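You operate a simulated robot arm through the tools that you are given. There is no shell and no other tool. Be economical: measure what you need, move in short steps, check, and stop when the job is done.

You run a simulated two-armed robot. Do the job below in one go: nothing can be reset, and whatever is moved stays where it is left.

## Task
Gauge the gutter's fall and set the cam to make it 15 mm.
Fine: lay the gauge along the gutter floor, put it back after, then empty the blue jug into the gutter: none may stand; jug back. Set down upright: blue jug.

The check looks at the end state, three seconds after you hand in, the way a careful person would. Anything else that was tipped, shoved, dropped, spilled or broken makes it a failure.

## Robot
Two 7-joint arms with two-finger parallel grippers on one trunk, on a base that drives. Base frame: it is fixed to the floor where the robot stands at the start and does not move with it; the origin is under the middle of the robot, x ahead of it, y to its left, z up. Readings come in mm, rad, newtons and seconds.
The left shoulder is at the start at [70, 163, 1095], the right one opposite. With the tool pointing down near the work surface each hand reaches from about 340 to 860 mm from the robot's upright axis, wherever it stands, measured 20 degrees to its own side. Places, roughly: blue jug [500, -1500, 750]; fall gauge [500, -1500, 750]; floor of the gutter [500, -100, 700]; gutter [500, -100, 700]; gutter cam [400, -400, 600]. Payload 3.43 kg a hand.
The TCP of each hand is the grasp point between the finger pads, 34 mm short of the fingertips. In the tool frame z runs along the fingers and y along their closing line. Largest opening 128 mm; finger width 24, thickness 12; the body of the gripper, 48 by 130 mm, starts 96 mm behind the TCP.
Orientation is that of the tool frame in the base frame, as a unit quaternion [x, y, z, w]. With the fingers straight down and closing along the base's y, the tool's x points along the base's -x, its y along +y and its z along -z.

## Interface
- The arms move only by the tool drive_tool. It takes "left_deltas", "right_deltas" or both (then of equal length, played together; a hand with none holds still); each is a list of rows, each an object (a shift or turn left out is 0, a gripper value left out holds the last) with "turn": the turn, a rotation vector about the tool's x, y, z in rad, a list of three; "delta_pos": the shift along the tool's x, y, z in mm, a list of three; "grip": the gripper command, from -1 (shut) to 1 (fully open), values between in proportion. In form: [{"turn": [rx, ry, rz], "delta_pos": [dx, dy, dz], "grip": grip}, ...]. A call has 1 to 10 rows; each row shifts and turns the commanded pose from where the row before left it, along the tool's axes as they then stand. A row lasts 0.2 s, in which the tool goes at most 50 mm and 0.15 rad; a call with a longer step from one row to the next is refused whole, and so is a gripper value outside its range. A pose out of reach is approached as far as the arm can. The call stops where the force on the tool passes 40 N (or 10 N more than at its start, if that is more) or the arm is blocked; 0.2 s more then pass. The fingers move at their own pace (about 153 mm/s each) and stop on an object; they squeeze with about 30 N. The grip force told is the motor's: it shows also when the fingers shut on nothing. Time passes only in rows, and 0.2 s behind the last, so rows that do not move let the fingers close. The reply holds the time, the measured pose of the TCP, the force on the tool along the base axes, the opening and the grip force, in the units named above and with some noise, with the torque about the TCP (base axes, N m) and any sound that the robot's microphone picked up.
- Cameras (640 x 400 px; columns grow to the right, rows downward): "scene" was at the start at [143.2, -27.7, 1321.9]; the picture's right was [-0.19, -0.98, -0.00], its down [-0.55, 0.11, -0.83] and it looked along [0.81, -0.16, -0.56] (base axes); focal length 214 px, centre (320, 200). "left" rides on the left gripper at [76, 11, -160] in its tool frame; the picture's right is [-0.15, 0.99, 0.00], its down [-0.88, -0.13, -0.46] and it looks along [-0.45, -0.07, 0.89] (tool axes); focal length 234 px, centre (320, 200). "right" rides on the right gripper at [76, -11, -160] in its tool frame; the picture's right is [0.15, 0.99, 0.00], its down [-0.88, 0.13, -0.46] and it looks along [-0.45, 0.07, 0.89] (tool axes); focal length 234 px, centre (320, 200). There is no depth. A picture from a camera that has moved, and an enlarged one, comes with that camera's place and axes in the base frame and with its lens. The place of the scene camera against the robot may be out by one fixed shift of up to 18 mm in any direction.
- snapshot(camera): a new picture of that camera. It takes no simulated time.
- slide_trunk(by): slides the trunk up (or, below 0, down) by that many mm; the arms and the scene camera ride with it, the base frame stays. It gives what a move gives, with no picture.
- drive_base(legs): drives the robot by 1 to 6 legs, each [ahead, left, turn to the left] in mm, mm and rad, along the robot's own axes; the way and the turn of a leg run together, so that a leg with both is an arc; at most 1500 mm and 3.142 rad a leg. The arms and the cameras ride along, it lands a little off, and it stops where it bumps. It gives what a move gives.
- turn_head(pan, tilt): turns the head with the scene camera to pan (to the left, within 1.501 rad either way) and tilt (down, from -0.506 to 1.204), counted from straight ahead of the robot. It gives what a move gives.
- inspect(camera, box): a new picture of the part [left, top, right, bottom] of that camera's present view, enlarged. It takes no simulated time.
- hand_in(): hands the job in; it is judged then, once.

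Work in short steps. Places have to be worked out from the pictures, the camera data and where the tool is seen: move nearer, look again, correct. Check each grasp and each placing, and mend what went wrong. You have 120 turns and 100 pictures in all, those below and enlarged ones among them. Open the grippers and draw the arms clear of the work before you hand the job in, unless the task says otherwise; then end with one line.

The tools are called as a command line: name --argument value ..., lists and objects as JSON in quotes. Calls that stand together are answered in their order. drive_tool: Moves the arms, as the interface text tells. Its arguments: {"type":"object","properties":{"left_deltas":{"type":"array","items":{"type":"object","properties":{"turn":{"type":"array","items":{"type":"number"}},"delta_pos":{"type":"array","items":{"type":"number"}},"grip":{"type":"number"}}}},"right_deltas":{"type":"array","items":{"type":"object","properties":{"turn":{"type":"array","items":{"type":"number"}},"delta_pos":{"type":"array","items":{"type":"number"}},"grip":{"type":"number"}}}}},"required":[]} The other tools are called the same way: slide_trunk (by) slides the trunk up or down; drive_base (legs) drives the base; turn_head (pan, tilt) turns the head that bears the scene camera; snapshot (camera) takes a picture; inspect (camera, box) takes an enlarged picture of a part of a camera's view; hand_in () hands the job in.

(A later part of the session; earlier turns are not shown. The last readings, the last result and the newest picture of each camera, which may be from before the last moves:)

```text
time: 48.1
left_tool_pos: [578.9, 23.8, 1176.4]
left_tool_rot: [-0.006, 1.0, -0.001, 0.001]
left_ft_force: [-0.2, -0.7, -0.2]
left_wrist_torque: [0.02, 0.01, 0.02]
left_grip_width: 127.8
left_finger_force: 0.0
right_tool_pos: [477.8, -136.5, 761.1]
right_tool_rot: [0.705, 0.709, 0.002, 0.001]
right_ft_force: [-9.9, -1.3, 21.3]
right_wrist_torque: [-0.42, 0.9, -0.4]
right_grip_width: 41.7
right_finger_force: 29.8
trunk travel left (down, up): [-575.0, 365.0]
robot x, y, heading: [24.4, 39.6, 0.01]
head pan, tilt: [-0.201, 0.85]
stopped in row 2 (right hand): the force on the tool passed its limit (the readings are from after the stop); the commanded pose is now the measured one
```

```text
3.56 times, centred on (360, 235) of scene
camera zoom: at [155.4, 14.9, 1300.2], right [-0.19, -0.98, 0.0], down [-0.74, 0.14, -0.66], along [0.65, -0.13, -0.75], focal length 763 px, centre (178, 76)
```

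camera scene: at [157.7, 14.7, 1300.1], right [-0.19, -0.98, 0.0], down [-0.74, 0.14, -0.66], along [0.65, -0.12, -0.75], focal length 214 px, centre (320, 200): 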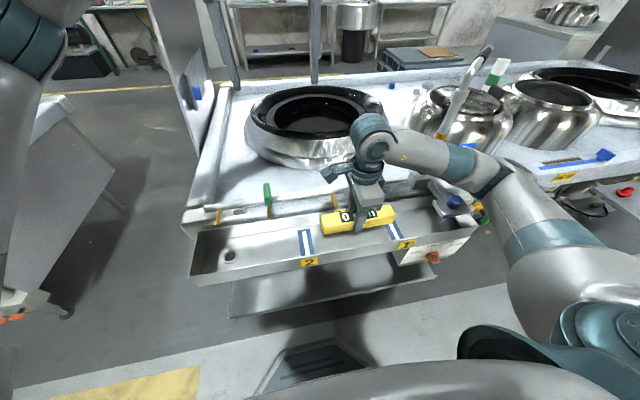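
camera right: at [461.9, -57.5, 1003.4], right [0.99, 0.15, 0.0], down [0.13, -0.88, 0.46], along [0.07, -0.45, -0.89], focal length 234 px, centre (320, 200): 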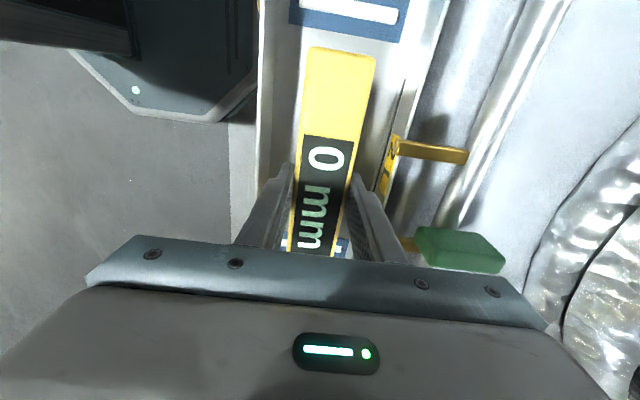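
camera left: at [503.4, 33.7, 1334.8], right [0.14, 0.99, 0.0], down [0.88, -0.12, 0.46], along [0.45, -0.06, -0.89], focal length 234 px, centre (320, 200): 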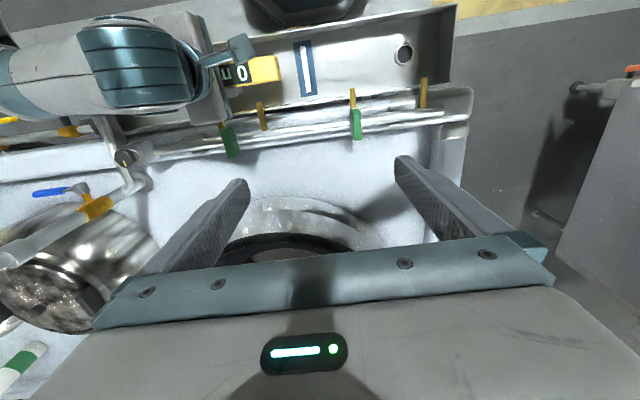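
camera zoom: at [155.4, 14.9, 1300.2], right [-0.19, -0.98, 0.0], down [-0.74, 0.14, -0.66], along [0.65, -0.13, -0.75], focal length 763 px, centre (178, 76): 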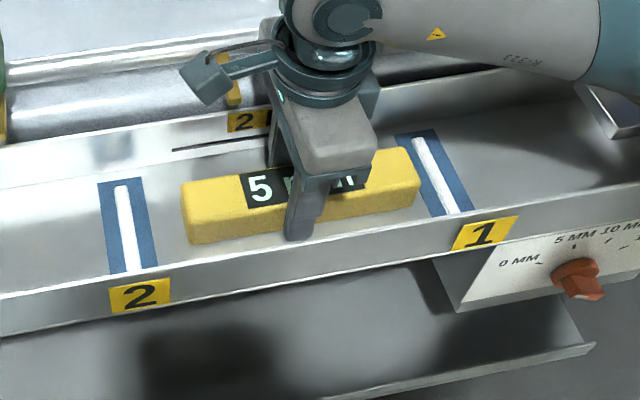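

The gauge has landed and its display now starts with a 5. I relax upward, open just enough (56 mm) inside the gutter, and lift away to read it.

drive_tool --right_deltas '[{"delta_pos": [0, 0, -1.5]}, {"grip": -0.12}, {}, {"delta_pos": [0, 0, -15]}, {"delta_pos": [0, 0, -40]}, {"delta_pos": [0, 0, -45]}, {"delta_pos": [0, 0, -45]}]'

inspect --camera "scene" --box '[270, 180, 450, 290]'

snapshot --camera "right"

```text
time: 49.7
left_tool_pos: [579.8, 23.4, 1175.8]
left_tool_rot: [-0.005, 1.0, -0.001, 0.0]
left_ft_force: [-0.2, 0.9, -0.7]
left_wrist_torque: [-0.01, -0.01, -0.02]
left_grip_width: 128.1
left_finger_force: 0.0
right_tool_pos: [478.2, -135.2, 905.3]
right_tool_rot: [0.706, 0.708, 0.001, 0.0]
right_ft_force: [0.8, 0.9, 0.0]
right_wrist_torque: [0.0, -0.03, 0.02]
right_grip_width: 56.3
right_finger_force: 0.1
trunk travel left (down, up): [-575.0, 365.0]
robot x, y, heading: [23.9, 42.1, 0.009]
head pan, tilt: [-0.201, 0.85]
```

```text
3.56 times, centred on (360, 235) of scene
camera zoom: at [156.8, 14.9, 1300.1], right [-0.19, -0.98, 0.0], down [-0.74, 0.14, -0.66], along [0.65, -0.13, -0.75], focal length 763 px, centre (178, 76)
```

zoom: 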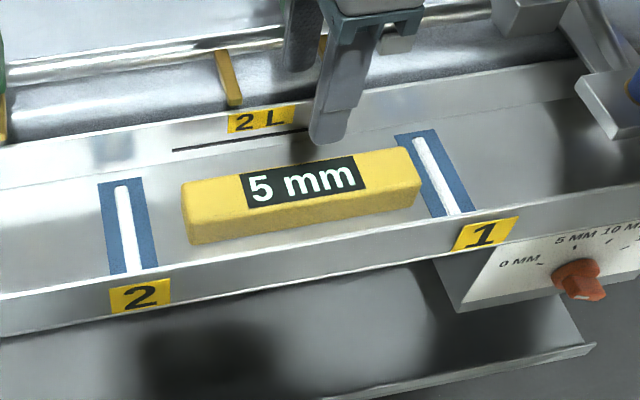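

```text
65 pictures are left
camera right: at [467.0, -59.7, 1065.1], right [0.99, 0.15, 0.0], down [0.13, -0.88, 0.46], along [0.07, -0.45, -0.89], focal length 234 px, centre (320, 200)
```

right: 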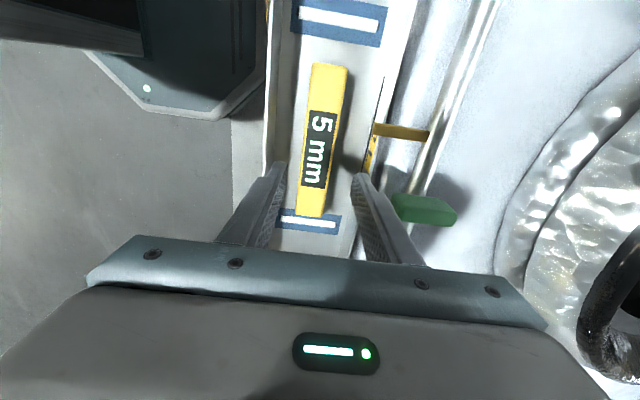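

The gauge reads a clear 5 mm, so the cam must be turned up with the gauge left in place to watch. I back off so that the right hand can reach the orange knob horizontally, and look at the dial.

drive_base --legs '[[-330, 0, 0], [0, -210, 0]]'

slide_trunk --by -250

turn_head --pan -0.35 --tilt 0.6

snapshot --camera "scene"

```text
time: 53.1
left_tool_pos: [252.2, -191.9, 1175.9]
left_tool_rot: [-0.004, 1.0, 0.001, 0.0]
left_ft_force: [0.4, -0.1, 1.0]
left_wrist_torque: [0.03, -0.01, 0.01]
left_grip_width: 128.3
left_finger_force: 0.0
right_tool_pos: [151.6, -350.6, 906.3]
right_tool_rot: [0.707, 0.707, 0.002, 0.0]
right_ft_force: [1.4, -0.4, 0.6]
right_wrist_torque: [0.05, 0.01, 0.0]
right_grip_width: 56.2
right_finger_force: 0.0
trunk travel left (down, up): [-575.0, 365.0]
robot x, y, heading: [-303.9, -171.7, 0.006]
head pan, tilt: [-0.201, 0.85]
```

```text
time: 55.7
left_tool_pos: [252.1, -190.7, 925.4]
left_tool_rot: [-0.004, 1.0, 0.0, 0.0]
left_ft_force: [-0.5, 0.5, 0.1]
left_wrist_torque: [-0.01, 0.01, -0.03]
left_grip_width: 128.0
left_finger_force: 0.0
right_tool_pos: [152.1, -351.7, 656.1]
right_tool_rot: [0.707, 0.707, 0.002, 0.0]
right_ft_force: [0.8, 0.5, 0.8]
right_wrist_torque: [0.0, -0.03, 0.02]
right_grip_width: 56.4
right_finger_force: 0.1
trunk travel left (down, up): [-325.0, 615.0]
robot x, y, heading: [-303.3, -175.0, 0.009]
head pan, tilt: [-0.201, 0.85]
```

```text
time: 56.5
left_tool_pos: [251.8, -190.0, 925.9]
left_tool_rot: [-0.004, 1.0, 0.001, -0.001]
left_ft_force: [0.7, -0.2, 0.3]
left_wrist_torque: [0.01, 0.02, 0.0]
left_grip_width: 127.8
left_finger_force: 0.0
right_tool_pos: [151.7, -350.1, 655.3]
right_tool_rot: [0.706, 0.708, 0.001, 0.0]
right_ft_force: [-0.3, 0.0, -0.5]
right_wrist_torque: [0.02, -0.01, 0.01]
right_grip_width: 56.1
right_finger_force: 0.0
trunk travel left (down, up): [-325.0, 615.0]
robot x, y, heading: [-301.6, -169.8, 0.008]
head pan, tilt: [-0.351, 0.6]
```

```text
64 pictures are left
camera scene: at [-164.5, -213.3, 1070.9], right [-0.34, -0.94, 0.0], down [-0.53, 0.19, -0.82], along [0.78, -0.28, -0.57], focal length 214 px, centre (320, 200)
```

scene: 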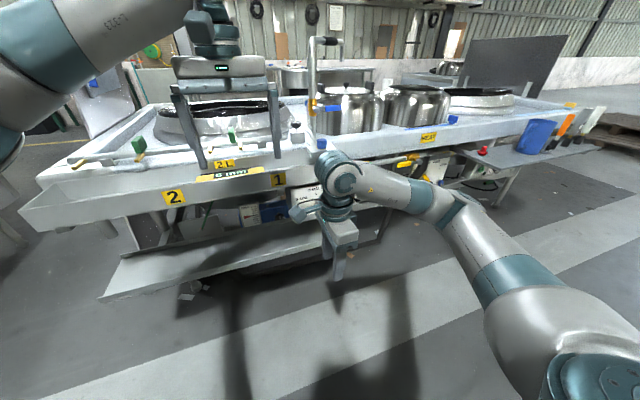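

The right hand hides the cam from here. I rotate it to point forward (fingers along +x, closing along y), in two halves.

drive_tool --right_deltas '[{"delta_pos": [0, 40, 0], "grip": 1}, {"turn": [-0.08637, -0.08637, -0.08637]}, {"turn": [-0.08637, -0.08637, -0.08637]}, {"turn": [-0.08637, -0.08637, -0.08637]}, {"turn": [-0.08637, -0.08637, -0.08637]}, {"turn": [-0.08637, -0.08637, -0.08637]}, {"turn": [-0.08637, -0.08637, -0.08637]}, {"turn": [-0.08637, -0.08637, -0.08637]}]'

drive_tool --right_deltas '[{"turn": [-0.08637, -0.08637, -0.08637]}, {"turn": [-0.08637, -0.08637, -0.08637]}, {"turn": [-0.08637, -0.08637, -0.08637]}, {"turn": [-0.08637, -0.08637, -0.08637]}, {"turn": [-0.08637, -0.08637, -0.08637]}, {"turn": [-0.08637, -0.08637, -0.08637]}, {"turn": [-0.08637, -0.08637, -0.08637]}]'

snapshot --camera "right"

snapshot --camera "scene"

```text
time: 58.3
left_tool_pos: [251.9, -190.6, 925.6]
left_tool_rot: [-0.004, 1.0, -0.001, 0.0]
left_ft_force: [1.1, 0.5, 0.0]
left_wrist_torque: [0.0, 0.02, -0.01]
left_grip_width: 128.1
left_finger_force: 0.0
right_tool_pos: [199.2, -345.1, 652.8]
right_tool_rot: [0.408, 0.816, 0.0, 0.409]
right_ft_force: [-0.3, -0.1, -0.1]
right_wrist_torque: [0.03, 0.01, 0.02]
right_grip_width: 128.1
right_finger_force: 0.1
right hand out of reach, approached as far as the arm can: row 8
trunk travel left (down, up): [-325.0, 615.0]
robot x, y, heading: [-302.2, -167.0, 0.009]
head pan, tilt: [-0.351, 0.6]
```

```text
time: 59.9
left_tool_pos: [251.5, -190.3, 926.0]
left_tool_rot: [-0.004, 1.0, 0.001, 0.0]
left_ft_force: [-0.1, -0.2, -0.3]
left_wrist_torque: [0.0, -0.02, -0.02]
left_grip_width: 127.8
left_finger_force: 0.0
right_tool_pos: [289.0, -255.4, 708.2]
right_tool_rot: [0.004, 0.711, -0.005, 0.703]
right_ft_force: [-0.3, -0.2, -0.5]
right_wrist_torque: [0.0, -0.02, 0.02]
right_grip_width: 128.1
right_finger_force: 0.1
right hand out of reach, approached as far as the arm can: row 1, 2, 3, 4, 5, 6, 7
trunk travel left (down, up): [-325.0, 615.0]
robot x, y, heading: [-307.1, -173.3, 0.007]
head pan, tilt: [-0.351, 0.6]
```

```text
63 pictures are left
camera right: at [127.9, -264.0, 634.6], right [0.01, 0.99, -0.15], down [-0.44, 0.14, 0.89], along [0.9, 0.05, 0.44], focal length 234 px, centre (320, 200)
```

right: 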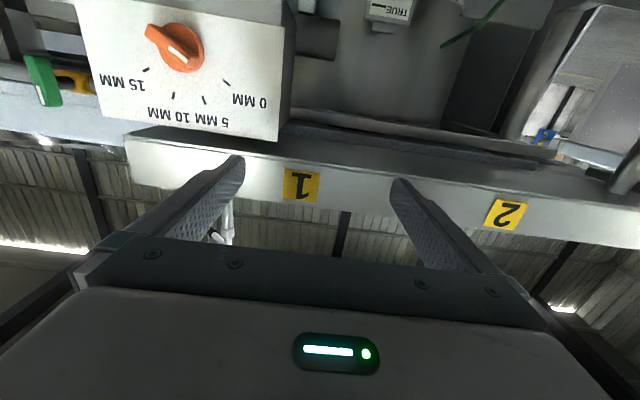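

```text
62 pictures are left
camera scene: at [-164.8, -213.1, 1071.0], right [-0.34, -0.94, 0.0], down [-0.53, 0.19, -0.83], along [0.78, -0.28, -0.56], focal length 214 px, centre (320, 200)
```

scene: 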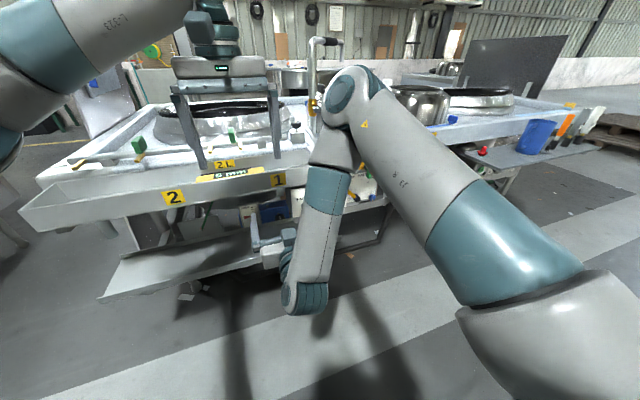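

The camera now gives an upside-down but clear view of the dial. I enlarge it.

inspect --camera "right" --box '[80, 0, 300, 140]'

```text
2.86 times, centred on (190, 70) of right
camera zoom: at [127.9, -264.0, 634.6], right [0.01, 0.99, -0.15], down [-0.44, 0.14, 0.89], along [0.9, 0.05, 0.44], focal length 669 px, centre (691, 571)
```

zoom: 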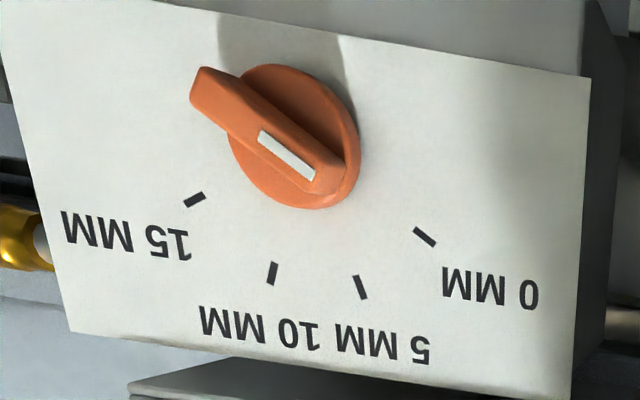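

The bar's white end points at the 0 mark while the gauge reads 5 mm, so the dial carries a 5 mm offset: 15 mm of fall should lie at the "10" mark, about 80° clockwise, with the gauge to confirm. The knob centre is near [405, -411, 624]. I test how the commanded pose stands with a small forward move.

drive_tool --right_deltas '[{"delta_pos": [0, 0, 20]}, {"delta_pos": [0, 0, 20]}]'

```text
time: 60.5
left_tool_pos: [252.0, -190.2, 925.5]
left_tool_rot: [-0.004, 1.0, 0.0, 0.0]
left_ft_force: [0.2, -0.7, 0.0]
left_wrist_torque: [-0.01, 0.01, -0.04]
left_grip_width: 127.8
left_finger_force: 0.1
right_tool_pos: [322.1, -241.9, 719.5]
right_tool_rot: [0.003, 0.707, -0.001, 0.707]
right_ft_force: [1.1, -0.8, -0.6]
right_wrist_torque: [0.02, 0.01, 0.02]
right_grip_width: 128.0
right_finger_force: 0.0
right hand out of reach, approached as far as the arm can: row 1, 2
trunk travel left (down, up): [-325.0, 615.0]
robot x, y, heading: [-303.9, -176.9, 0.008]
head pan, tilt: [-0.351, 0.6]
```

I shift the command sideways and down toward the knob's line, without going forward, to see whether the pose comes into reach.

drive_tool --right_deltas '[{"delta_pos": [15, -32, 0]}, {"delta_pos": [15, -32, 0]}]'

```text
time: 61.1
left_tool_pos: [251.2, -190.2, 925.4]
left_tool_rot: [-0.003, 1.0, 0.0, 0.0]
left_ft_force: [-0.8, 0.3, -1.4]
left_wrist_torque: [-0.03, 0.01, 0.02]
left_grip_width: 128.0
left_finger_force: 0.1
right_tool_pos: [306.3, -250.2, 720.7]
right_tool_rot: [0.002, 0.707, -0.002, 0.707]
right_ft_force: [0.8, 0.2, 0.7]
right_wrist_torque: [-0.02, -0.02, 0.01]
right_grip_width: 128.0
right_finger_force: 0.0
right hand out of reach, approached as far as the arm can: row 1, 2
trunk travel left (down, up): [-325.0, 615.0]
robot x, y, heading: [-306.8, -174.3, 0.012]
head pan, tilt: [-0.351, 0.6]
```

Still out of reach: the arm is folded too tightly here. I back the base off 180 mm and then extend the hand forward in free space.

drive_base --legs '[[-180, 0, 0]]'

drive_tool --right_deltas '[{"delta_pos": [0, 0, 45]}, {"delta_pos": [0, 0, 45]}, {"delta_pos": [0, 0, 45]}, {"delta_pos": [0, 0, 45]}]'

```text
time: 62.6
left_tool_pos: [67.7, -192.3, 926.7]
left_tool_rot: [-0.004, 1.0, 0.0, 0.001]
left_ft_force: [-0.3, 0.6, 1.2]
left_wrist_torque: [0.02, -0.02, 0.02]
left_grip_width: 127.9
left_finger_force: 0.1
right_tool_pos: [122.3, -251.6, 722.2]
right_tool_rot: [0.002, 0.707, -0.002, 0.707]
right_ft_force: [-0.1, 0.4, -0.6]
right_wrist_torque: [0.02, 0.03, 0.01]
right_grip_width: 128.1
right_finger_force: 0.0
trunk travel left (down, up): [-325.0, 615.0]
robot x, y, heading: [-489.2, -178.6, 0.007]
head pan, tilt: [-0.351, 0.6]
```

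```text
time: 63.6
left_tool_pos: [69.0, -191.3, 925.8]
left_tool_rot: [-0.005, 1.0, 0.0, 0.0]
left_ft_force: [0.1, 0.3, -0.3]
left_wrist_torque: [-0.01, 0.0, 0.03]
left_grip_width: 128.2
left_finger_force: 0.0
right_tool_pos: [288.3, -212.2, 740.4]
right_tool_rot: [0.007, 0.711, -0.006, 0.703]
right_ft_force: [0.1, 0.2, 0.5]
right_wrist_torque: [-0.03, -0.03, 0.0]
right_grip_width: 128.2
right_finger_force: 0.1
right hand out of reach, approached as far as the arm can: row 1, 2, 3, 4
trunk travel left (down, up): [-325.0, 615.0]
robot x, y, heading: [-488.0, -176.7, 0.006]
head pan, tilt: [-0.351, 0.6]
```

The orientation is reached but the position is off, so a wrist joint limit is likely. I roll the hand -0.75 rad (which the knob's bar needs anyway) and see whether the error shrinks.

drive_tool --right_deltas '[{"turn": [0, 0, -0.15]}, {"turn": [0, 0, -0.15]}, {"turn": [0, 0, -0.15]}, {"turn": [0, 0, -0.15]}, {"turn": [0, 0, -0.15]}, {"turn": [0, 0, -0.15]}, {"turn": [0, 0, -0.147]}]'

snapshot --camera "scene"

```text
time: 65.2
left_tool_pos: [68.6, -192.2, 925.8]
left_tool_rot: [-0.006, 1.0, -0.001, -0.001]
left_ft_force: [6.2, 0.3, 8.4]
left_wrist_torque: [-0.52, -0.14, 0.45]
left_grip_width: 127.9
left_finger_force: 0.1
right_tool_pos: [290.4, -212.2, 743.5]
right_tool_rot: [-0.351, 0.617, -0.357, 0.608]
right_ft_force: [-0.7, -0.4, 0.5]
right_wrist_torque: [-0.03, 0.01, 0.0]
right_grip_width: 127.8
right_finger_force: 0.2
trunk travel left (down, up): [-325.0, 615.0]
robot x, y, heading: [-483.0, -177.4, 0.005]
head pan, tilt: [-0.351, 0.6]
```

```text
60 pictures are left
camera scene: at [-348.2, -214.7, 1071.0], right [-0.34, -0.94, 0.0], down [-0.53, 0.19, -0.82], along [0.78, -0.28, -0.57], focal length 214 px, centre (320, 200)
```

scene: 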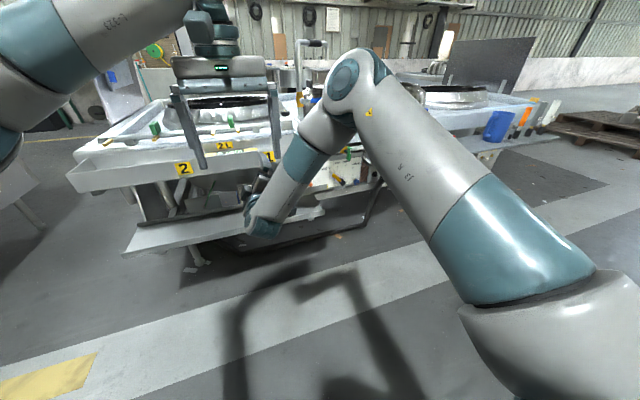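

The left hand shows a light contact, probably with the right forearm. I move the left hand up and away to the left, then re-check.

drive_tool --left_deltas '[{"delta_pos": [0, 20, -10]}, {"delta_pos": [0, 45, -10]}, {"delta_pos": [0, 45, -10]}, {"delta_pos": [0, 45, -10]}, {"delta_pos": [0, 45, -10]}]'

snapshot --camera "right"

```text
time: 66.4
left_tool_pos: [62.5, 9.4, 977.6]
left_tool_rot: [-0.004, 1.0, -0.001, 0.0]
left_ft_force: [0.6, 0.3, -0.3]
left_wrist_torque: [0.0, -0.02, 0.03]
left_grip_width: 127.8
left_finger_force: 0.1
right_tool_pos: [290.5, -211.5, 743.3]
right_tool_rot: [-0.35, 0.616, -0.356, 0.609]
right_ft_force: [0.3, 0.3, -0.7]
right_wrist_torque: [0.01, 0.0, -0.02]
right_grip_width: 127.9
right_finger_force: 0.1
trunk travel left (down, up): [-325.0, 615.0]
robot x, y, heading: [-489.3, -172.0, 0.009]
head pan, tilt: [-0.351, 0.6]
```

```text
59 pictures are left
camera right: at [128.5, -279.2, 716.3], right [0.0, 0.37, -0.93], down [-0.44, 0.83, 0.33], along [0.9, 0.41, 0.16], focal length 234 px, centre (320, 200)
```

right: 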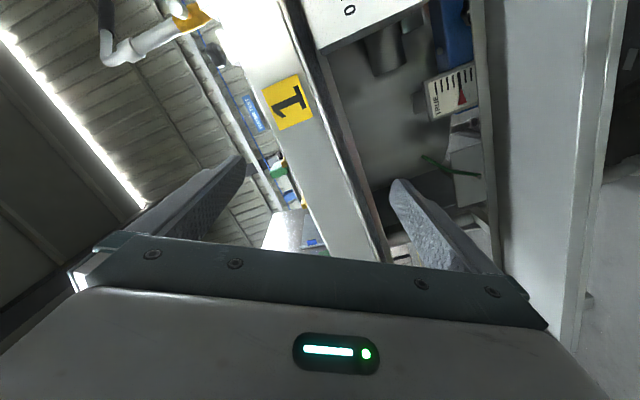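

Contact is gone and the right pose is now within reach. I use base and trunk to bring the hand in front of the knob: 200 mm to the right and 118 mm down.

drive_base --legs '[[0, -200, 0]]'

slide_trunk --by -118

snapshot --camera "right"

turn_head --pan 0.1 --tilt 0.3

snapshot --camera "scene"

```text
time: 68.0
left_tool_pos: [64.4, -188.5, 975.8]
left_tool_rot: [-0.003, 1.0, -0.001, 0.0]
left_ft_force: [0.5, -1.8, 0.0]
left_wrist_torque: [0.03, -0.01, -0.03]
left_grip_width: 128.3
left_finger_force: 0.0
right_tool_pos: [291.4, -408.5, 743.2]
right_tool_rot: [-0.35, 0.616, -0.357, 0.608]
right_ft_force: [-1.2, -0.1, 0.3]
right_wrist_torque: [-0.03, 0.01, 0.01]
right_grip_width: 128.1
right_finger_force: 0.1
trunk travel left (down, up): [-325.0, 615.0]
robot x, y, heading: [-486.2, -370.8, 0.01]
head pan, tilt: [-0.351, 0.6]
```

```text
time: 69.5
left_tool_pos: [65.3, -186.2, 857.4]
left_tool_rot: [-0.005, 1.0, 0.001, 0.0]
left_ft_force: [-0.3, -0.2, 0.1]
left_wrist_torque: [0.0, 0.03, -0.01]
left_grip_width: 128.0
left_finger_force: 0.0
right_tool_pos: [291.8, -408.1, 624.9]
right_tool_rot: [-0.351, 0.616, -0.355, 0.609]
right_ft_force: [-1.5, -0.1, 0.0]
right_wrist_torque: [0.01, 0.01, 0.0]
right_grip_width: 128.3
right_finger_force: 0.1
trunk travel left (down, up): [-207.0, 733.0]
robot x, y, heading: [-488.3, -375.1, 0.012]
head pan, tilt: [-0.351, 0.6]
```

```text
58 pictures are left
camera right: at [130.8, -475.3, 598.0], right [0.0, 0.37, -0.93], down [-0.44, 0.83, 0.33], along [0.9, 0.41, 0.16], focal length 234 px, centre (320, 200)
```

right: 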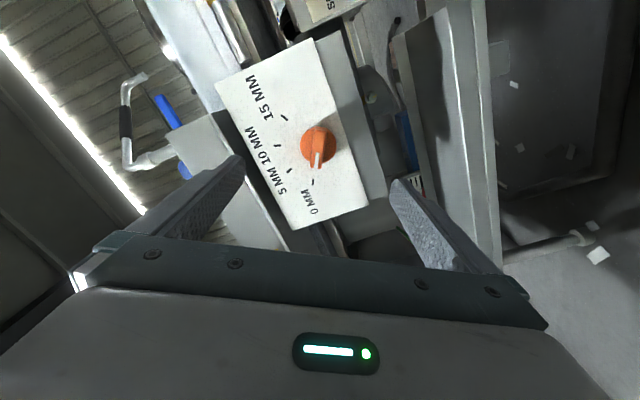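

```text
time: 70.4
left_tool_pos: [65.4, -188.3, 858.9]
left_tool_rot: [-0.004, 1.0, 0.0, 0.001]
left_ft_force: [-1.1, -0.7, 0.8]
left_wrist_torque: [-0.01, 0.01, 0.03]
left_grip_width: 127.8
left_finger_force: 0.1
right_tool_pos: [292.6, -406.8, 625.1]
right_tool_rot: [-0.351, 0.617, -0.356, 0.608]
right_ft_force: [0.2, 0.1, -0.2]
right_wrist_torque: [0.02, 0.0, 0.02]
right_grip_width: 128.2
right_finger_force: 0.0
trunk travel left (down, up): [-207.0, 733.0]
robot x, y, heading: [-489.0, -369.3, 0.011]
head pan, tilt: [0.099, 0.3]
```

```text
57 pictures are left
camera scene: at [-336.8, -371.1, 980.4], right [0.11, -0.99, 0.0], down [-0.29, -0.03, -0.95], along [0.95, 0.1, -0.3], focal length 214 px, centre (320, 200)
```

scene: 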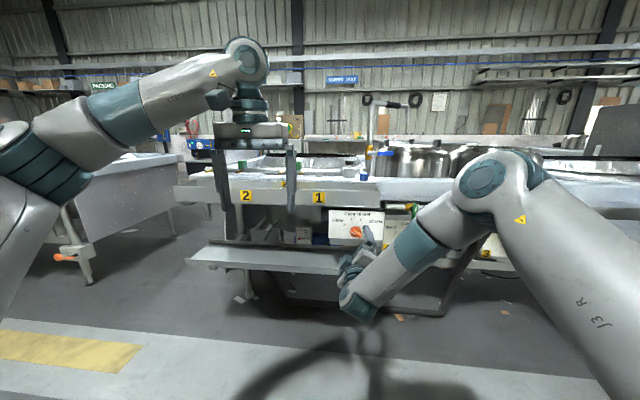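

The two wrist views put the knob centre at about [411, -414, 624]. I enlarge the dial to check the alignment of the bar with the fingers.

inspect --camera "right" --box '[240, 70, 400, 230]'

```text
2.50 times, centred on (320, 150) of right
camera zoom: at [130.9, -475.4, 597.8], right [0.0, 0.37, -0.93], down [-0.44, 0.83, 0.33], along [0.9, 0.41, 0.16], focal length 585 px, centre (320, 325)
```

zoom: 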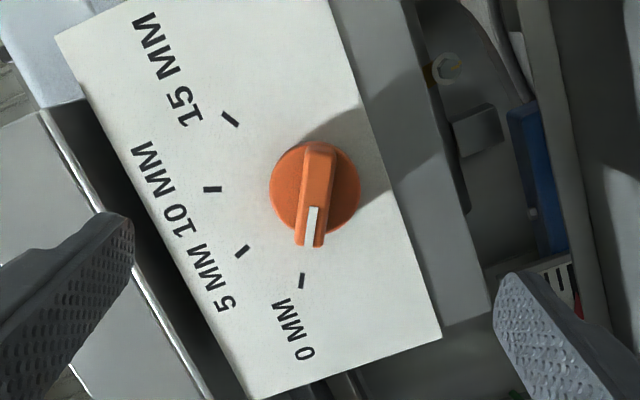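

The tick spacing is about 40° and the bar is aligned with the fingers' plane at the 0 mark. I centre on the knob, narrow the opening to about 36 mm and go forward to tips at x≈377.

drive_tool --right_deltas '[{"delta_pos": [8.1, -3, 0], "grip": -0.44}, {"delta_pos": [0, 0, 25]}, {"delta_pos": [0, 0, 15]}, {"delta_pos": [0, 0, 10]}]'

snapshot --camera "right"

inspect --camera "scene" --box '[310, 190, 430, 270]'

```text
time: 71.4
left_tool_pos: [65.3, -187.5, 858.1]
left_tool_rot: [-0.005, 1.0, -0.001, 0.0]
left_ft_force: [0.3, 0.1, 0.2]
left_wrist_torque: [0.01, 0.02, -0.03]
left_grip_width: 127.8
left_finger_force: 0.1
right_tool_pos: [340.7, -407.8, 630.9]
right_tool_rot: [-0.348, 0.62, -0.358, 0.605]
right_ft_force: [0.3, -0.1, 0.1]
right_wrist_torque: [0.0, 0.02, -0.01]
right_grip_width: 35.8
right_finger_force: 0.1
right hand out of reach, approached as far as the arm can: row 2, 4
trunk travel left (down, up): [-207.0, 733.0]
robot x, y, heading: [-484.9, -370.8, 0.009]
head pan, tilt: [0.099, 0.3]
```

```text
55 pictures are left
camera right: at [178.8, -473.7, 602.9], right [0.0, 0.37, -0.93], down [-0.43, 0.84, 0.33], along [0.9, 0.4, 0.16], focal length 234 px, centre (320, 200)
```

right: 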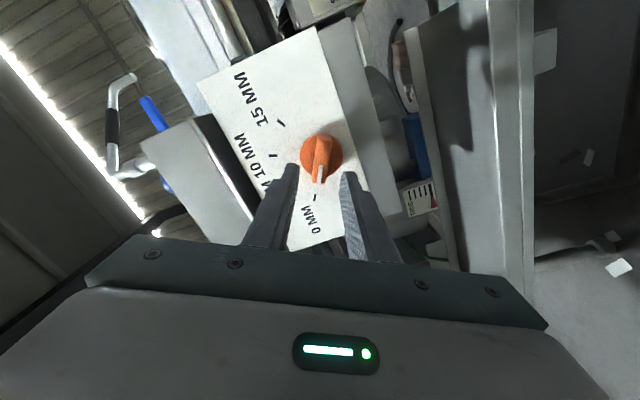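

```text
5.00 times, centred on (370, 230) of scene
camera zoom: at [-336.8, -371.1, 980.5], right [0.11, -0.99, 0.0], down [-0.29, -0.03, -0.96], along [0.95, 0.1, -0.3], focal length 1072 px, centre (70, 50)
```

zoom: 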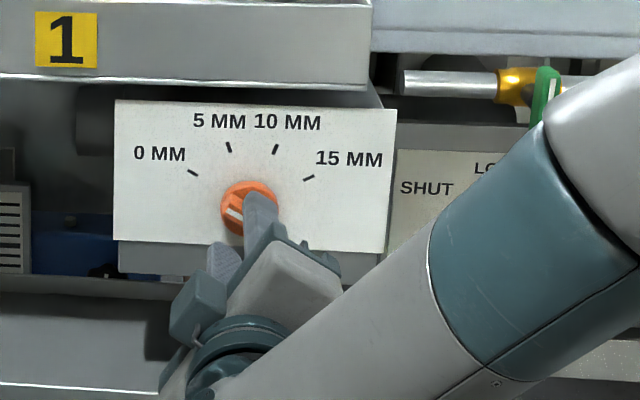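

The arm drifts near a joint limit (now at y -408, z 631 instead of -415.5, 623.5). I correct with the base (7 mm right) and trunk (7 mm down), which keep the arm pose.

slide_trunk --by -7

drive_base --legs '[[0, -7, 0]]'

inspect --camera "right" --box '[220, 70, 420, 270]'

```text
time: 71.9
left_tool_pos: [64.7, -187.9, 851.4]
left_tool_rot: [-0.004, 1.0, 0.0, 0.001]
left_ft_force: [0.3, 0.5, 0.3]
left_wrist_torque: [-0.02, -0.06, -0.02]
left_grip_width: 127.9
left_finger_force: 0.1
right_tool_pos: [341.0, -407.8, 623.3]
right_tool_rot: [-0.348, 0.619, -0.358, 0.606]
right_ft_force: [0.0, -0.9, 0.0]
right_wrist_torque: [0.02, -0.02, 0.0]
right_grip_width: 35.7
right_finger_force: 0.0
trunk travel left (down, up): [-200.0, 740.0]
robot x, y, heading: [-490.8, -366.8, 0.009]
head pan, tilt: [0.099, 0.3]
```

```text
time: 72.7
left_tool_pos: [65.8, -194.1, 851.0]
left_tool_rot: [-0.004, 1.0, 0.0, 0.0]
left_ft_force: [0.2, 0.5, 0.5]
left_wrist_torque: [-0.01, 0.01, 0.0]
left_grip_width: 128.1
left_finger_force: 0.0
right_tool_pos: [340.7, -413.8, 623.3]
right_tool_rot: [-0.348, 0.62, -0.357, 0.605]
right_ft_force: [0.7, -0.5, 0.0]
right_wrist_torque: [0.02, -0.04, -0.02]
right_grip_width: 35.7
right_finger_force: 0.0
trunk travel left (down, up): [-200.0, 740.0]
robot x, y, heading: [-487.5, -380.2, 0.011]
head pan, tilt: [0.099, 0.3]
```

```text
2.00 times, centred on (320, 170) of right
camera zoom: at [178.6, -480.8, 595.8], right [0.0, 0.37, -0.93], down [-0.43, 0.84, 0.33], along [0.9, 0.4, 0.16], focal length 468 px, centre (320, 260)
```

zoom: 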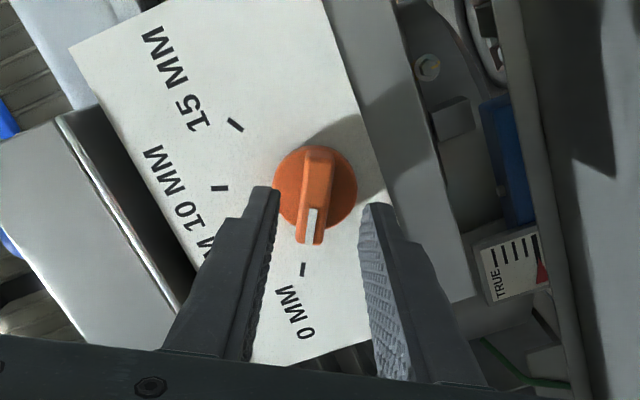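

Alignment across the bar is good. I drive the base forward 18 mm and then feel forward with small arm steps.

drive_base --legs '[[18, 0, 0]]'

drive_tool --right_deltas '[{"delta_pos": [0, 0, 2]}, {"delta_pos": [0, 0, 2]}]'

inspect --camera "right" --box '[220, 70, 420, 270]'

```text
time: 73.5
left_tool_pos: [82.6, -193.2, 850.9]
left_tool_rot: [-0.006, 1.0, 0.0, -0.001]
left_ft_force: [0.3, 0.1, -0.5]
left_wrist_torque: [-0.02, 0.02, -0.01]
left_grip_width: 128.0
left_finger_force: 0.1
right_tool_pos: [359.0, -415.4, 622.3]
right_tool_rot: [-0.349, 0.62, -0.357, 0.605]
right_ft_force: [-0.1, 0.1, -1.2]
right_wrist_torque: [-0.02, 0.0, 0.04]
right_grip_width: 35.8
right_finger_force: 0.1
trunk travel left (down, up): [-200.0, 740.0]
robot x, y, heading: [-469.0, -379.5, 0.01]
head pan, tilt: [0.099, 0.3]
```

```text
time: 74.0
left_tool_pos: [83.3, -194.7, 851.7]
left_tool_rot: [-0.005, 1.0, 0.0, 0.0]
left_ft_force: [0.3, 0.1, 0.1]
left_wrist_torque: [0.03, -0.03, 0.03]
left_grip_width: 127.9
left_finger_force: 0.1
right_tool_pos: [361.6, -414.7, 623.7]
right_tool_rot: [-0.349, 0.62, -0.357, 0.605]
right_ft_force: [-0.6, -0.2, -0.6]
right_wrist_torque: [0.01, -0.02, 0.04]
right_grip_width: 35.6
right_finger_force: 0.0
trunk travel left (down, up): [-200.0, 740.0]
robot x, y, heading: [-465.4, -379.0, 0.009]
head pan, tilt: [0.099, 0.3]
```

```text
2.00 times, centred on (320, 170) of right
camera zoom: at [200.0, -479.9, 595.5], right [0.0, 0.37, -0.93], down [-0.43, 0.84, 0.33], along [0.9, 0.4, 0.16], focal length 468 px, centre (320, 260)
```

zoom: 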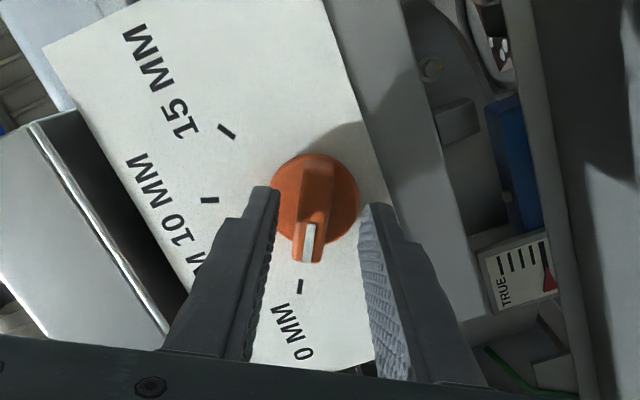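

Tips are about level with the bar's front. I advance a few more millimetres, watching the force.

drive_tool --right_deltas '[{"delta_pos": [0, 0, 2]}, {"delta_pos": [0, 0, 2]}, {"delta_pos": [0, 0, 2]}]'

inspect --camera "right" --box '[220, 70, 420, 270]'

```text
time: 74.8
left_tool_pos: [83.1, -194.4, 851.7]
left_tool_rot: [-0.005, 1.0, 0.0, 0.0]
left_ft_force: [0.4, -0.3, 0.2]
left_wrist_torque: [0.01, -0.02, 0.05]
left_grip_width: 128.2
left_finger_force: 0.1
right_tool_pos: [368.2, -413.7, 622.0]
right_tool_rot: [-0.349, 0.62, -0.357, 0.605]
right_ft_force: [-0.6, -0.1, -0.7]
right_wrist_torque: [-0.03, 0.02, 0.02]
right_grip_width: 36.0
right_finger_force: 0.0
trunk travel left (down, up): [-200.0, 740.0]
robot x, y, heading: [-468.7, -374.2, 0.01]
head pan, tilt: [0.099, 0.3]
```

```text
2.00 times, centred on (320, 170) of right
camera zoom: at [205.9, -479.7, 596.0], right [0.0, 0.37, -0.93], down [-0.43, 0.84, 0.33], along [0.9, 0.4, 0.16], focal length 468 px, centre (320, 260)
```

zoom: 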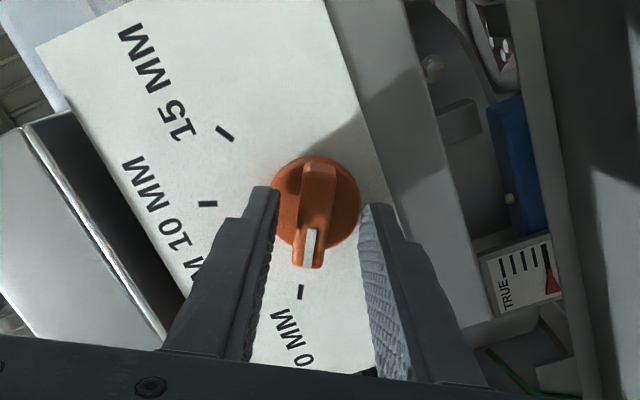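

I try a careful close here; the width will tell whether the fingers have the bar.

drive_tool --right_deltas '[{"grip": -0.7}, {"grip": -1}, {}, {}]'

inspect --camera "right" --box '[220, 70, 420, 270]'

```text
time: 75.8
left_tool_pos: [82.7, -195.3, 852.9]
left_tool_rot: [-0.004, 1.0, 0.0, 0.0]
left_ft_force: [0.0, -0.6, -0.6]
left_wrist_torque: [0.02, -0.03, -0.03]
left_grip_width: 128.1
left_finger_force: 0.0
right_tool_pos: [367.4, -415.5, 626.3]
right_tool_rot: [-0.347, 0.62, -0.358, 0.606]
right_ft_force: [9.3, -5.2, 12.9]
right_wrist_torque: [0.0, 0.32, -0.68]
right_grip_width: 13.7
right_finger_force: 45.0
trunk travel left (down, up): [-200.0, 740.0]
robot x, y, heading: [-464.5, -378.8, 0.01]
head pan, tilt: [0.099, 0.3]
```

```text
2.00 times, centred on (320, 170) of right
camera zoom: at [206.2, -480.7, 597.7], right [0.0, 0.37, -0.93], down [-0.43, 0.84, 0.33], along [0.9, 0.4, 0.16], focal length 468 px, centre (320, 260)
```

zoom: 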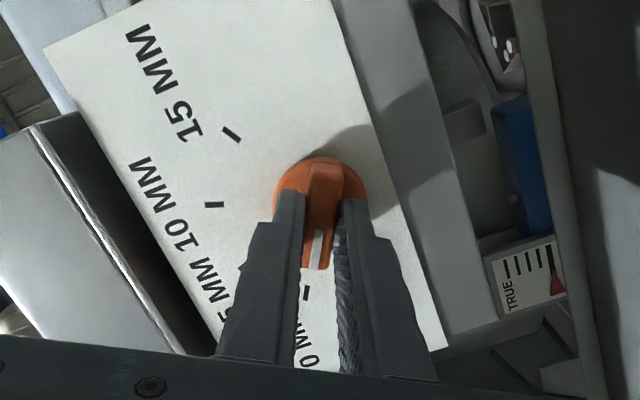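

The bar is held (13.7 mm); the hand was pulled about 3–4 mm across, so I recentre the command and begin turning clockwise in small steps.

drive_tool --right_deltas '[{"delta_pos": [0, -3, 0]}, {"turn": [0, 0, 0.1]}, {"turn": [0, 0, 0.1]}, {"turn": [0, 0, 0.1]}]'

inspect --camera "right" --box '[220, 70, 420, 270]'

```text
time: 76.8
left_tool_pos: [83.2, -193.8, 850.8]
left_tool_rot: [-0.005, 1.0, -0.001, 0.001]
left_ft_force: [0.6, 0.3, 0.6]
left_wrist_torque: [-0.01, -0.03, -0.01]
left_grip_width: 128.2
left_finger_force: 0.1
right_tool_pos: [368.7, -414.3, 625.8]
right_tool_rot: [-0.252, 0.666, -0.262, 0.652]
right_ft_force: [14.8, 1.2, 8.1]
right_wrist_torque: [-0.03, 0.73, -0.21]
right_grip_width: 13.6
right_finger_force: 45.8
trunk travel left (down, up): [-200.0, 740.0]
robot x, y, heading: [-466.4, -373.1, 0.013]
head pan, tilt: [0.099, 0.3]
```

```text
2.00 times, centred on (320, 170) of right
camera zoom: at [206.2, -469.7, 578.9], right [0.0, 0.63, -0.78], down [-0.43, 0.7, 0.56], along [0.9, 0.34, 0.28], focal length 468 px, centre (320, 260)
```

zoom: 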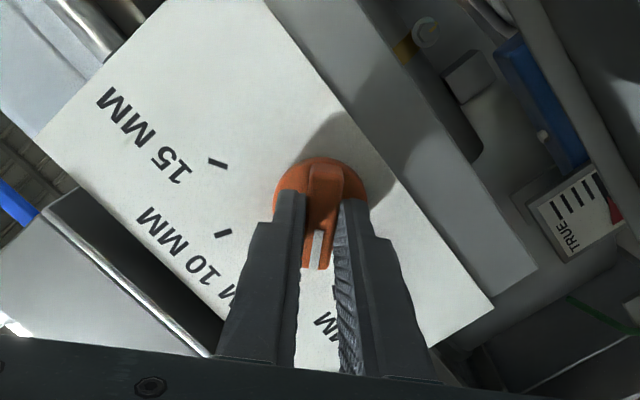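

The knob turns with the hand (roll now about -43°). I continue in 0.12 rad steps.

drive_tool --right_deltas '[{"turn": [0, 0, 0.12]}, {"turn": [0, 0, 0.12]}, {"turn": [0, 0, 0.12]}, {"turn": [0, 0, 0.12]}]'

```text
time: 77.8
left_tool_pos: [82.0, -195.0, 850.9]
left_tool_rot: [-0.005, 1.0, 0.0, 0.0]
left_ft_force: [1.2, 0.3, 0.7]
left_wrist_torque: [0.02, 0.0, 0.01]
left_grip_width: 127.8
left_finger_force: 0.0
right_tool_pos: [367.9, -414.5, 625.7]
right_tool_rot: [-0.085, 0.706, -0.101, 0.696]
right_ft_force: [20.2, 2.5, 10.9]
right_wrist_torque: [-0.07, 0.56, 0.44]
right_grip_width: 13.7
right_finger_force: 44.9
trunk travel left (down, up): [-200.0, 740.0]
robot x, y, heading: [-470.6, -379.6, 0.013]
head pan, tilt: [0.099, 0.3]
```

Roll is about -15° with moderate strain. I ease the command (2 mm up, 1.5 mm in) and turn on toward +20°.

drive_tool --right_deltas '[{"delta_pos": [-2, 0, 1.5]}, {"turn": [0, 0, 0.12]}, {"turn": [0, 0, 0.12]}, {"turn": [0, 0, 0.12]}, {"turn": [0, 0, 0.12]}, {"turn": [0, 0, 0.12]}]'

inspect --camera "right" --box '[220, 70, 420, 270]'

snapshot --camera "scene"

```text
time: 79.2
left_tool_pos: [81.5, -195.0, 851.5]
left_tool_rot: [-0.005, 1.0, -0.001, 0.001]
left_ft_force: [-0.9, -0.3, 0.3]
left_wrist_torque: [0.0, 0.0, -0.01]
left_grip_width: 128.0
left_finger_force: 0.0
right_tool_pos: [367.9, -415.3, 626.1]
right_tool_rot: [0.126, 0.701, 0.111, 0.693]
right_ft_force: [-36.7, -6.0, -10.8]
right_wrist_torque: [0.01, 0.34, 0.46]
right_grip_width: 14.3
right_finger_force: 45.0
trunk travel left (down, up): [-200.0, 740.0]
robot x, y, heading: [-468.4, -380.5, 0.006]
head pan, tilt: [0.099, 0.3]
```

```text
2.00 times, centred on (320, 170) of right
camera zoom: at [207.4, -396.2, 552.4], right [0.02, 0.98, 0.19], down [-0.45, -0.16, 0.88], along [0.9, -0.1, 0.43], focal length 468 px, centre (320, 260)
```

zoom: 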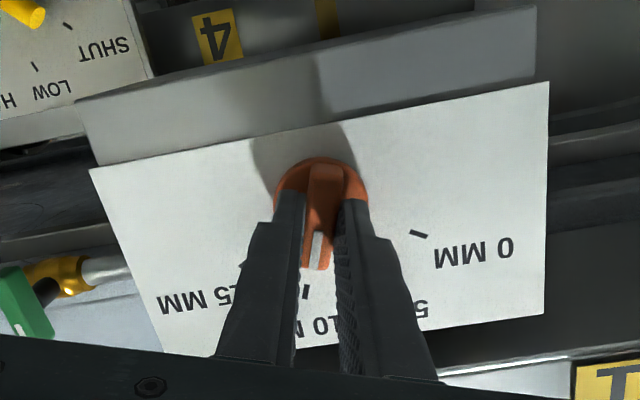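

```text
47 pictures are left
camera scene: at [-320.3, -378.3, 973.5], right [0.11, -0.99, 0.0], down [-0.29, -0.03, -0.96], along [0.95, 0.1, -0.29], focal length 214 px, centre (320, 200)
```

scene: 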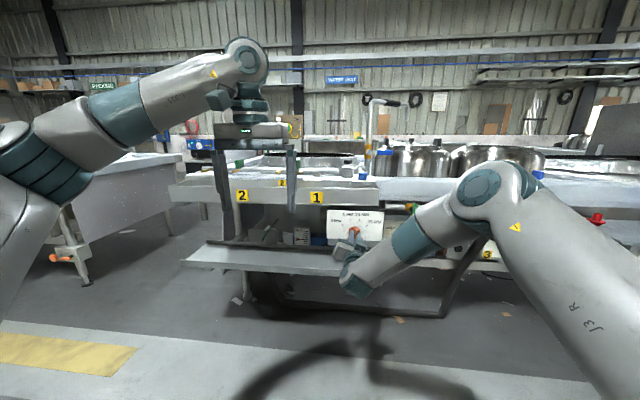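

The pointer now sits at the 10 mark (roll ≈ 19.3°). I release the knob and back straight off.

drive_tool --right_deltas '[{"delta_pos": [0, 0, -2]}, {"grip": -0.4}, {}, {"delta_pos": [0, 0, -10]}, {"delta_pos": [0, 0, -20]}, {"delta_pos": [0, 0, -30]}]'

inspect --camera "right" --box '[200, 40, 440, 240]'

slide_trunk --by 240

turn_head --pan 0.3 --tilt 0.5

snapshot --camera "scene"

```text
time: 80.7
left_tool_pos: [82.4, -194.6, 851.5]
left_tool_rot: [-0.005, 1.0, 0.001, 0.0]
left_ft_force: [-0.2, -0.3, 0.3]
left_wrist_torque: [-0.02, 0.01, 0.03]
left_grip_width: 128.2
left_finger_force: 0.1
right_tool_pos: [306.3, -412.5, 627.4]
right_tool_rot: [0.126, 0.699, 0.109, 0.695]
right_ft_force: [0.2, -0.1, 0.8]
right_wrist_torque: [0.0, 0.02, 0.01]
right_grip_width: 38.3
right_finger_force: 0.0
trunk travel left (down, up): [-200.0, 740.0]
robot x, y, heading: [-464.6, -374.6, 0.014]
head pan, tilt: [0.099, 0.3]
```

```text
2.00 times, centred on (320, 140) of right
camera zoom: at [145.3, -393.5, 553.0], right [0.02, 0.98, 0.19], down [-0.45, -0.16, 0.88], along [0.89, -0.1, 0.44], focal length 468 px, centre (320, 320)
```

zoom: 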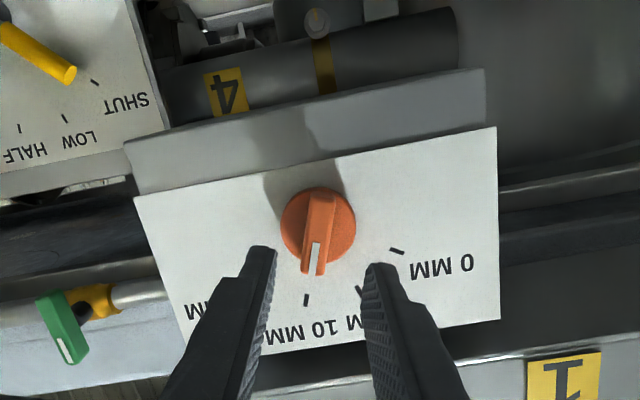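

```text
time: 83.2
left_tool_pos: [83.0, -193.4, 1090.2]
left_tool_rot: [-0.005, 1.0, 0.0, 0.0]
left_ft_force: [-0.3, -0.8, 0.2]
left_wrist_torque: [-0.01, 0.03, 0.03]
left_grip_width: 128.0
left_finger_force: 0.1
right_tool_pos: [306.1, -413.2, 866.0]
right_tool_rot: [0.126, 0.7, 0.11, 0.694]
right_ft_force: [0.3, 0.9, 0.1]
right_wrist_torque: [-0.02, 0.0, -0.02]
right_grip_width: 38.3
right_finger_force: 0.1
trunk travel left (down, up): [-440.0, 500.0]
robot x, y, heading: [-468.8, -379.9, 0.015]
head pan, tilt: [0.099, 0.3]
```

```text
time: 83.9
left_tool_pos: [82.4, -193.8, 1091.1]
left_tool_rot: [-0.005, 1.0, 0.0, 0.0]
left_ft_force: [0.2, -0.1, 0.3]
left_wrist_torque: [0.01, -0.01, 0.0]
left_grip_width: 128.0
left_finger_force: 0.0
right_tool_pos: [306.4, -411.0, 867.0]
right_tool_rot: [0.126, 0.7, 0.111, 0.694]
right_ft_force: [-0.3, -0.6, 0.1]
right_wrist_torque: [0.0, 0.04, 0.01]
right_grip_width: 38.3
right_finger_force: 0.1
trunk travel left (down, up): [-440.0, 500.0]
robot x, y, heading: [-465.9, -377.4, 0.006]
head pan, tilt: [0.3, 0.499]
```

```text
45 pictures are left
camera scene: at [-324.9, -360.4, 1195.2], right [0.3, -0.95, 0.0], down [-0.46, -0.15, -0.88], along [0.84, 0.27, -0.48], focal length 214 px, centre (320, 200)
```

scene: 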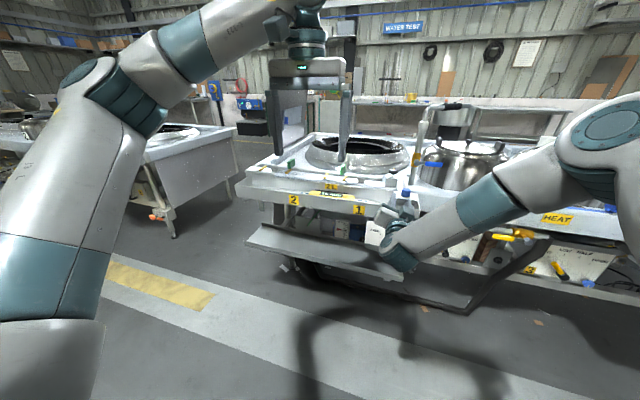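

inspect --camera "scene" --box '[290, 170, 390, 225]'

```text
6.40 times, centred on (340, 198) of scene
camera zoom: at [-324.9, -360.4, 1195.2], right [0.3, -0.95, 0.0], down [-0.46, -0.15, -0.88], along [0.84, 0.27, -0.48], focal length 1373 px, centre (192, 216)
```

zoom: 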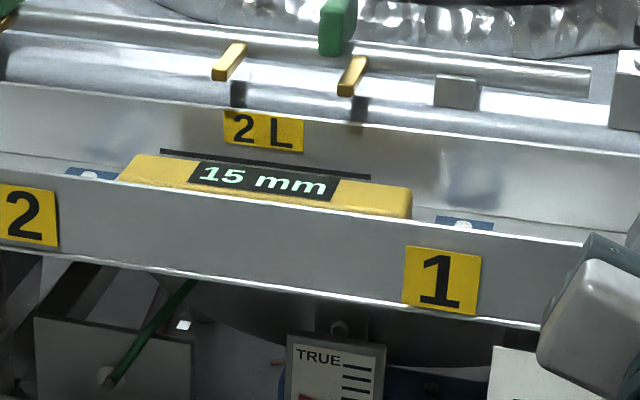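

The gauge reads 15 mm with the cam at the "10" mark. There's also a small scale marked "TRUE" under the gutter; I look at it while turning the right hand back to point down.

drive_tool --right_deltas '[{"turn": [0, 0, -0.12]}, {"turn": [0, 0, -0.12]}, {"turn": [0, 0, -0.096]}, {"turn": [0.08637, 0.08637, 0.08637]}, {"turn": [0.08637, 0.08637, 0.08637]}, {"turn": [0.08637, 0.08637, 0.08637]}, {"turn": [0.08637, 0.08637, 0.08637]}, {"turn": [0.08637, 0.08637, 0.08637]}, {"turn": [0.08637, 0.08637, 0.08637]}, {"turn": [0.08637, 0.08637, 0.08637]}]'

drive_tool --right_deltas '[{"turn": [0.08637, 0.08637, 0.08637]}, {"turn": [0.08637, 0.08637, 0.08637]}, {"turn": [0.08637, 0.08637, 0.08637]}, {"turn": [0.08637, 0.08637, 0.08637]}, {"turn": [0.08637, 0.08637, 0.08637]}, {"turn": [0.08637, 0.08637, 0.08637]}, {"turn": [0.08637, 0.08637, 0.08637]}]'

inspect --camera "scene" --box '[250, 170, 430, 280]'

```text
time: 86.1
left_tool_pos: [82.8, -194.0, 1091.3]
left_tool_rot: [-0.005, 1.0, -0.001, -0.001]
left_ft_force: [0.8, 0.1, 0.2]
left_wrist_torque: [-0.03, -0.01, 0.02]
left_grip_width: 128.0
left_finger_force: 0.1
right_tool_pos: [304.9, -412.2, 865.5]
right_tool_rot: [0.418, 0.815, -0.007, 0.402]
right_ft_force: [-0.3, 0.5, 0.5]
right_wrist_torque: [0.04, 0.01, 0.03]
right_grip_width: 38.3
right_finger_force: 0.1
trunk travel left (down, up): [-440.0, 500.0]
robot x, y, heading: [-467.0, -378.0, 0.013]
head pan, tilt: [0.3, 0.499]
```

```text
time: 87.7
left_tool_pos: [83.6, -194.2, 1090.9]
left_tool_rot: [-0.005, 1.0, -0.001, 0.0]
left_ft_force: [-0.4, 0.0, 0.6]
left_wrist_torque: [-0.01, 0.02, 0.01]
left_grip_width: 127.8
left_finger_force: 0.0
right_tool_pos: [307.1, -412.3, 867.1]
right_tool_rot: [0.715, 0.699, -0.005, -0.005]
right_ft_force: [0.5, -0.4, 0.5]
right_wrist_torque: [0.0, 0.05, -0.02]
right_grip_width: 38.5
right_finger_force: 0.0
trunk travel left (down, up): [-440.0, 500.0]
robot x, y, heading: [-470.4, -376.5, 0.015]
head pan, tilt: [0.3, 0.499]
```

```text
3.56 times, centred on (340, 225) of scene
camera zoom: at [-324.5, -360.3, 1195.0], right [0.3, -0.95, 0.0], down [-0.46, -0.15, -0.88], along [0.84, 0.27, -0.48], focal length 763 px, centre (249, 111)
```

zoom: 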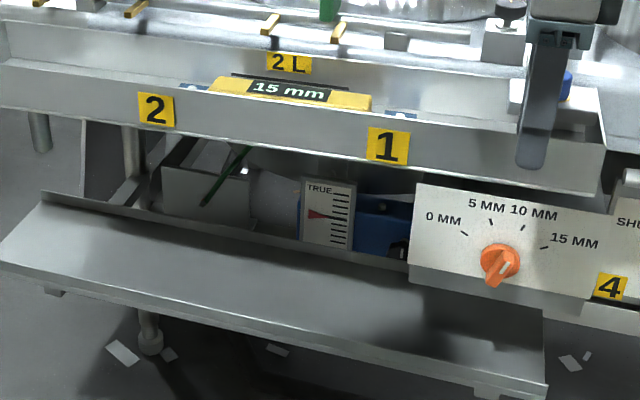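

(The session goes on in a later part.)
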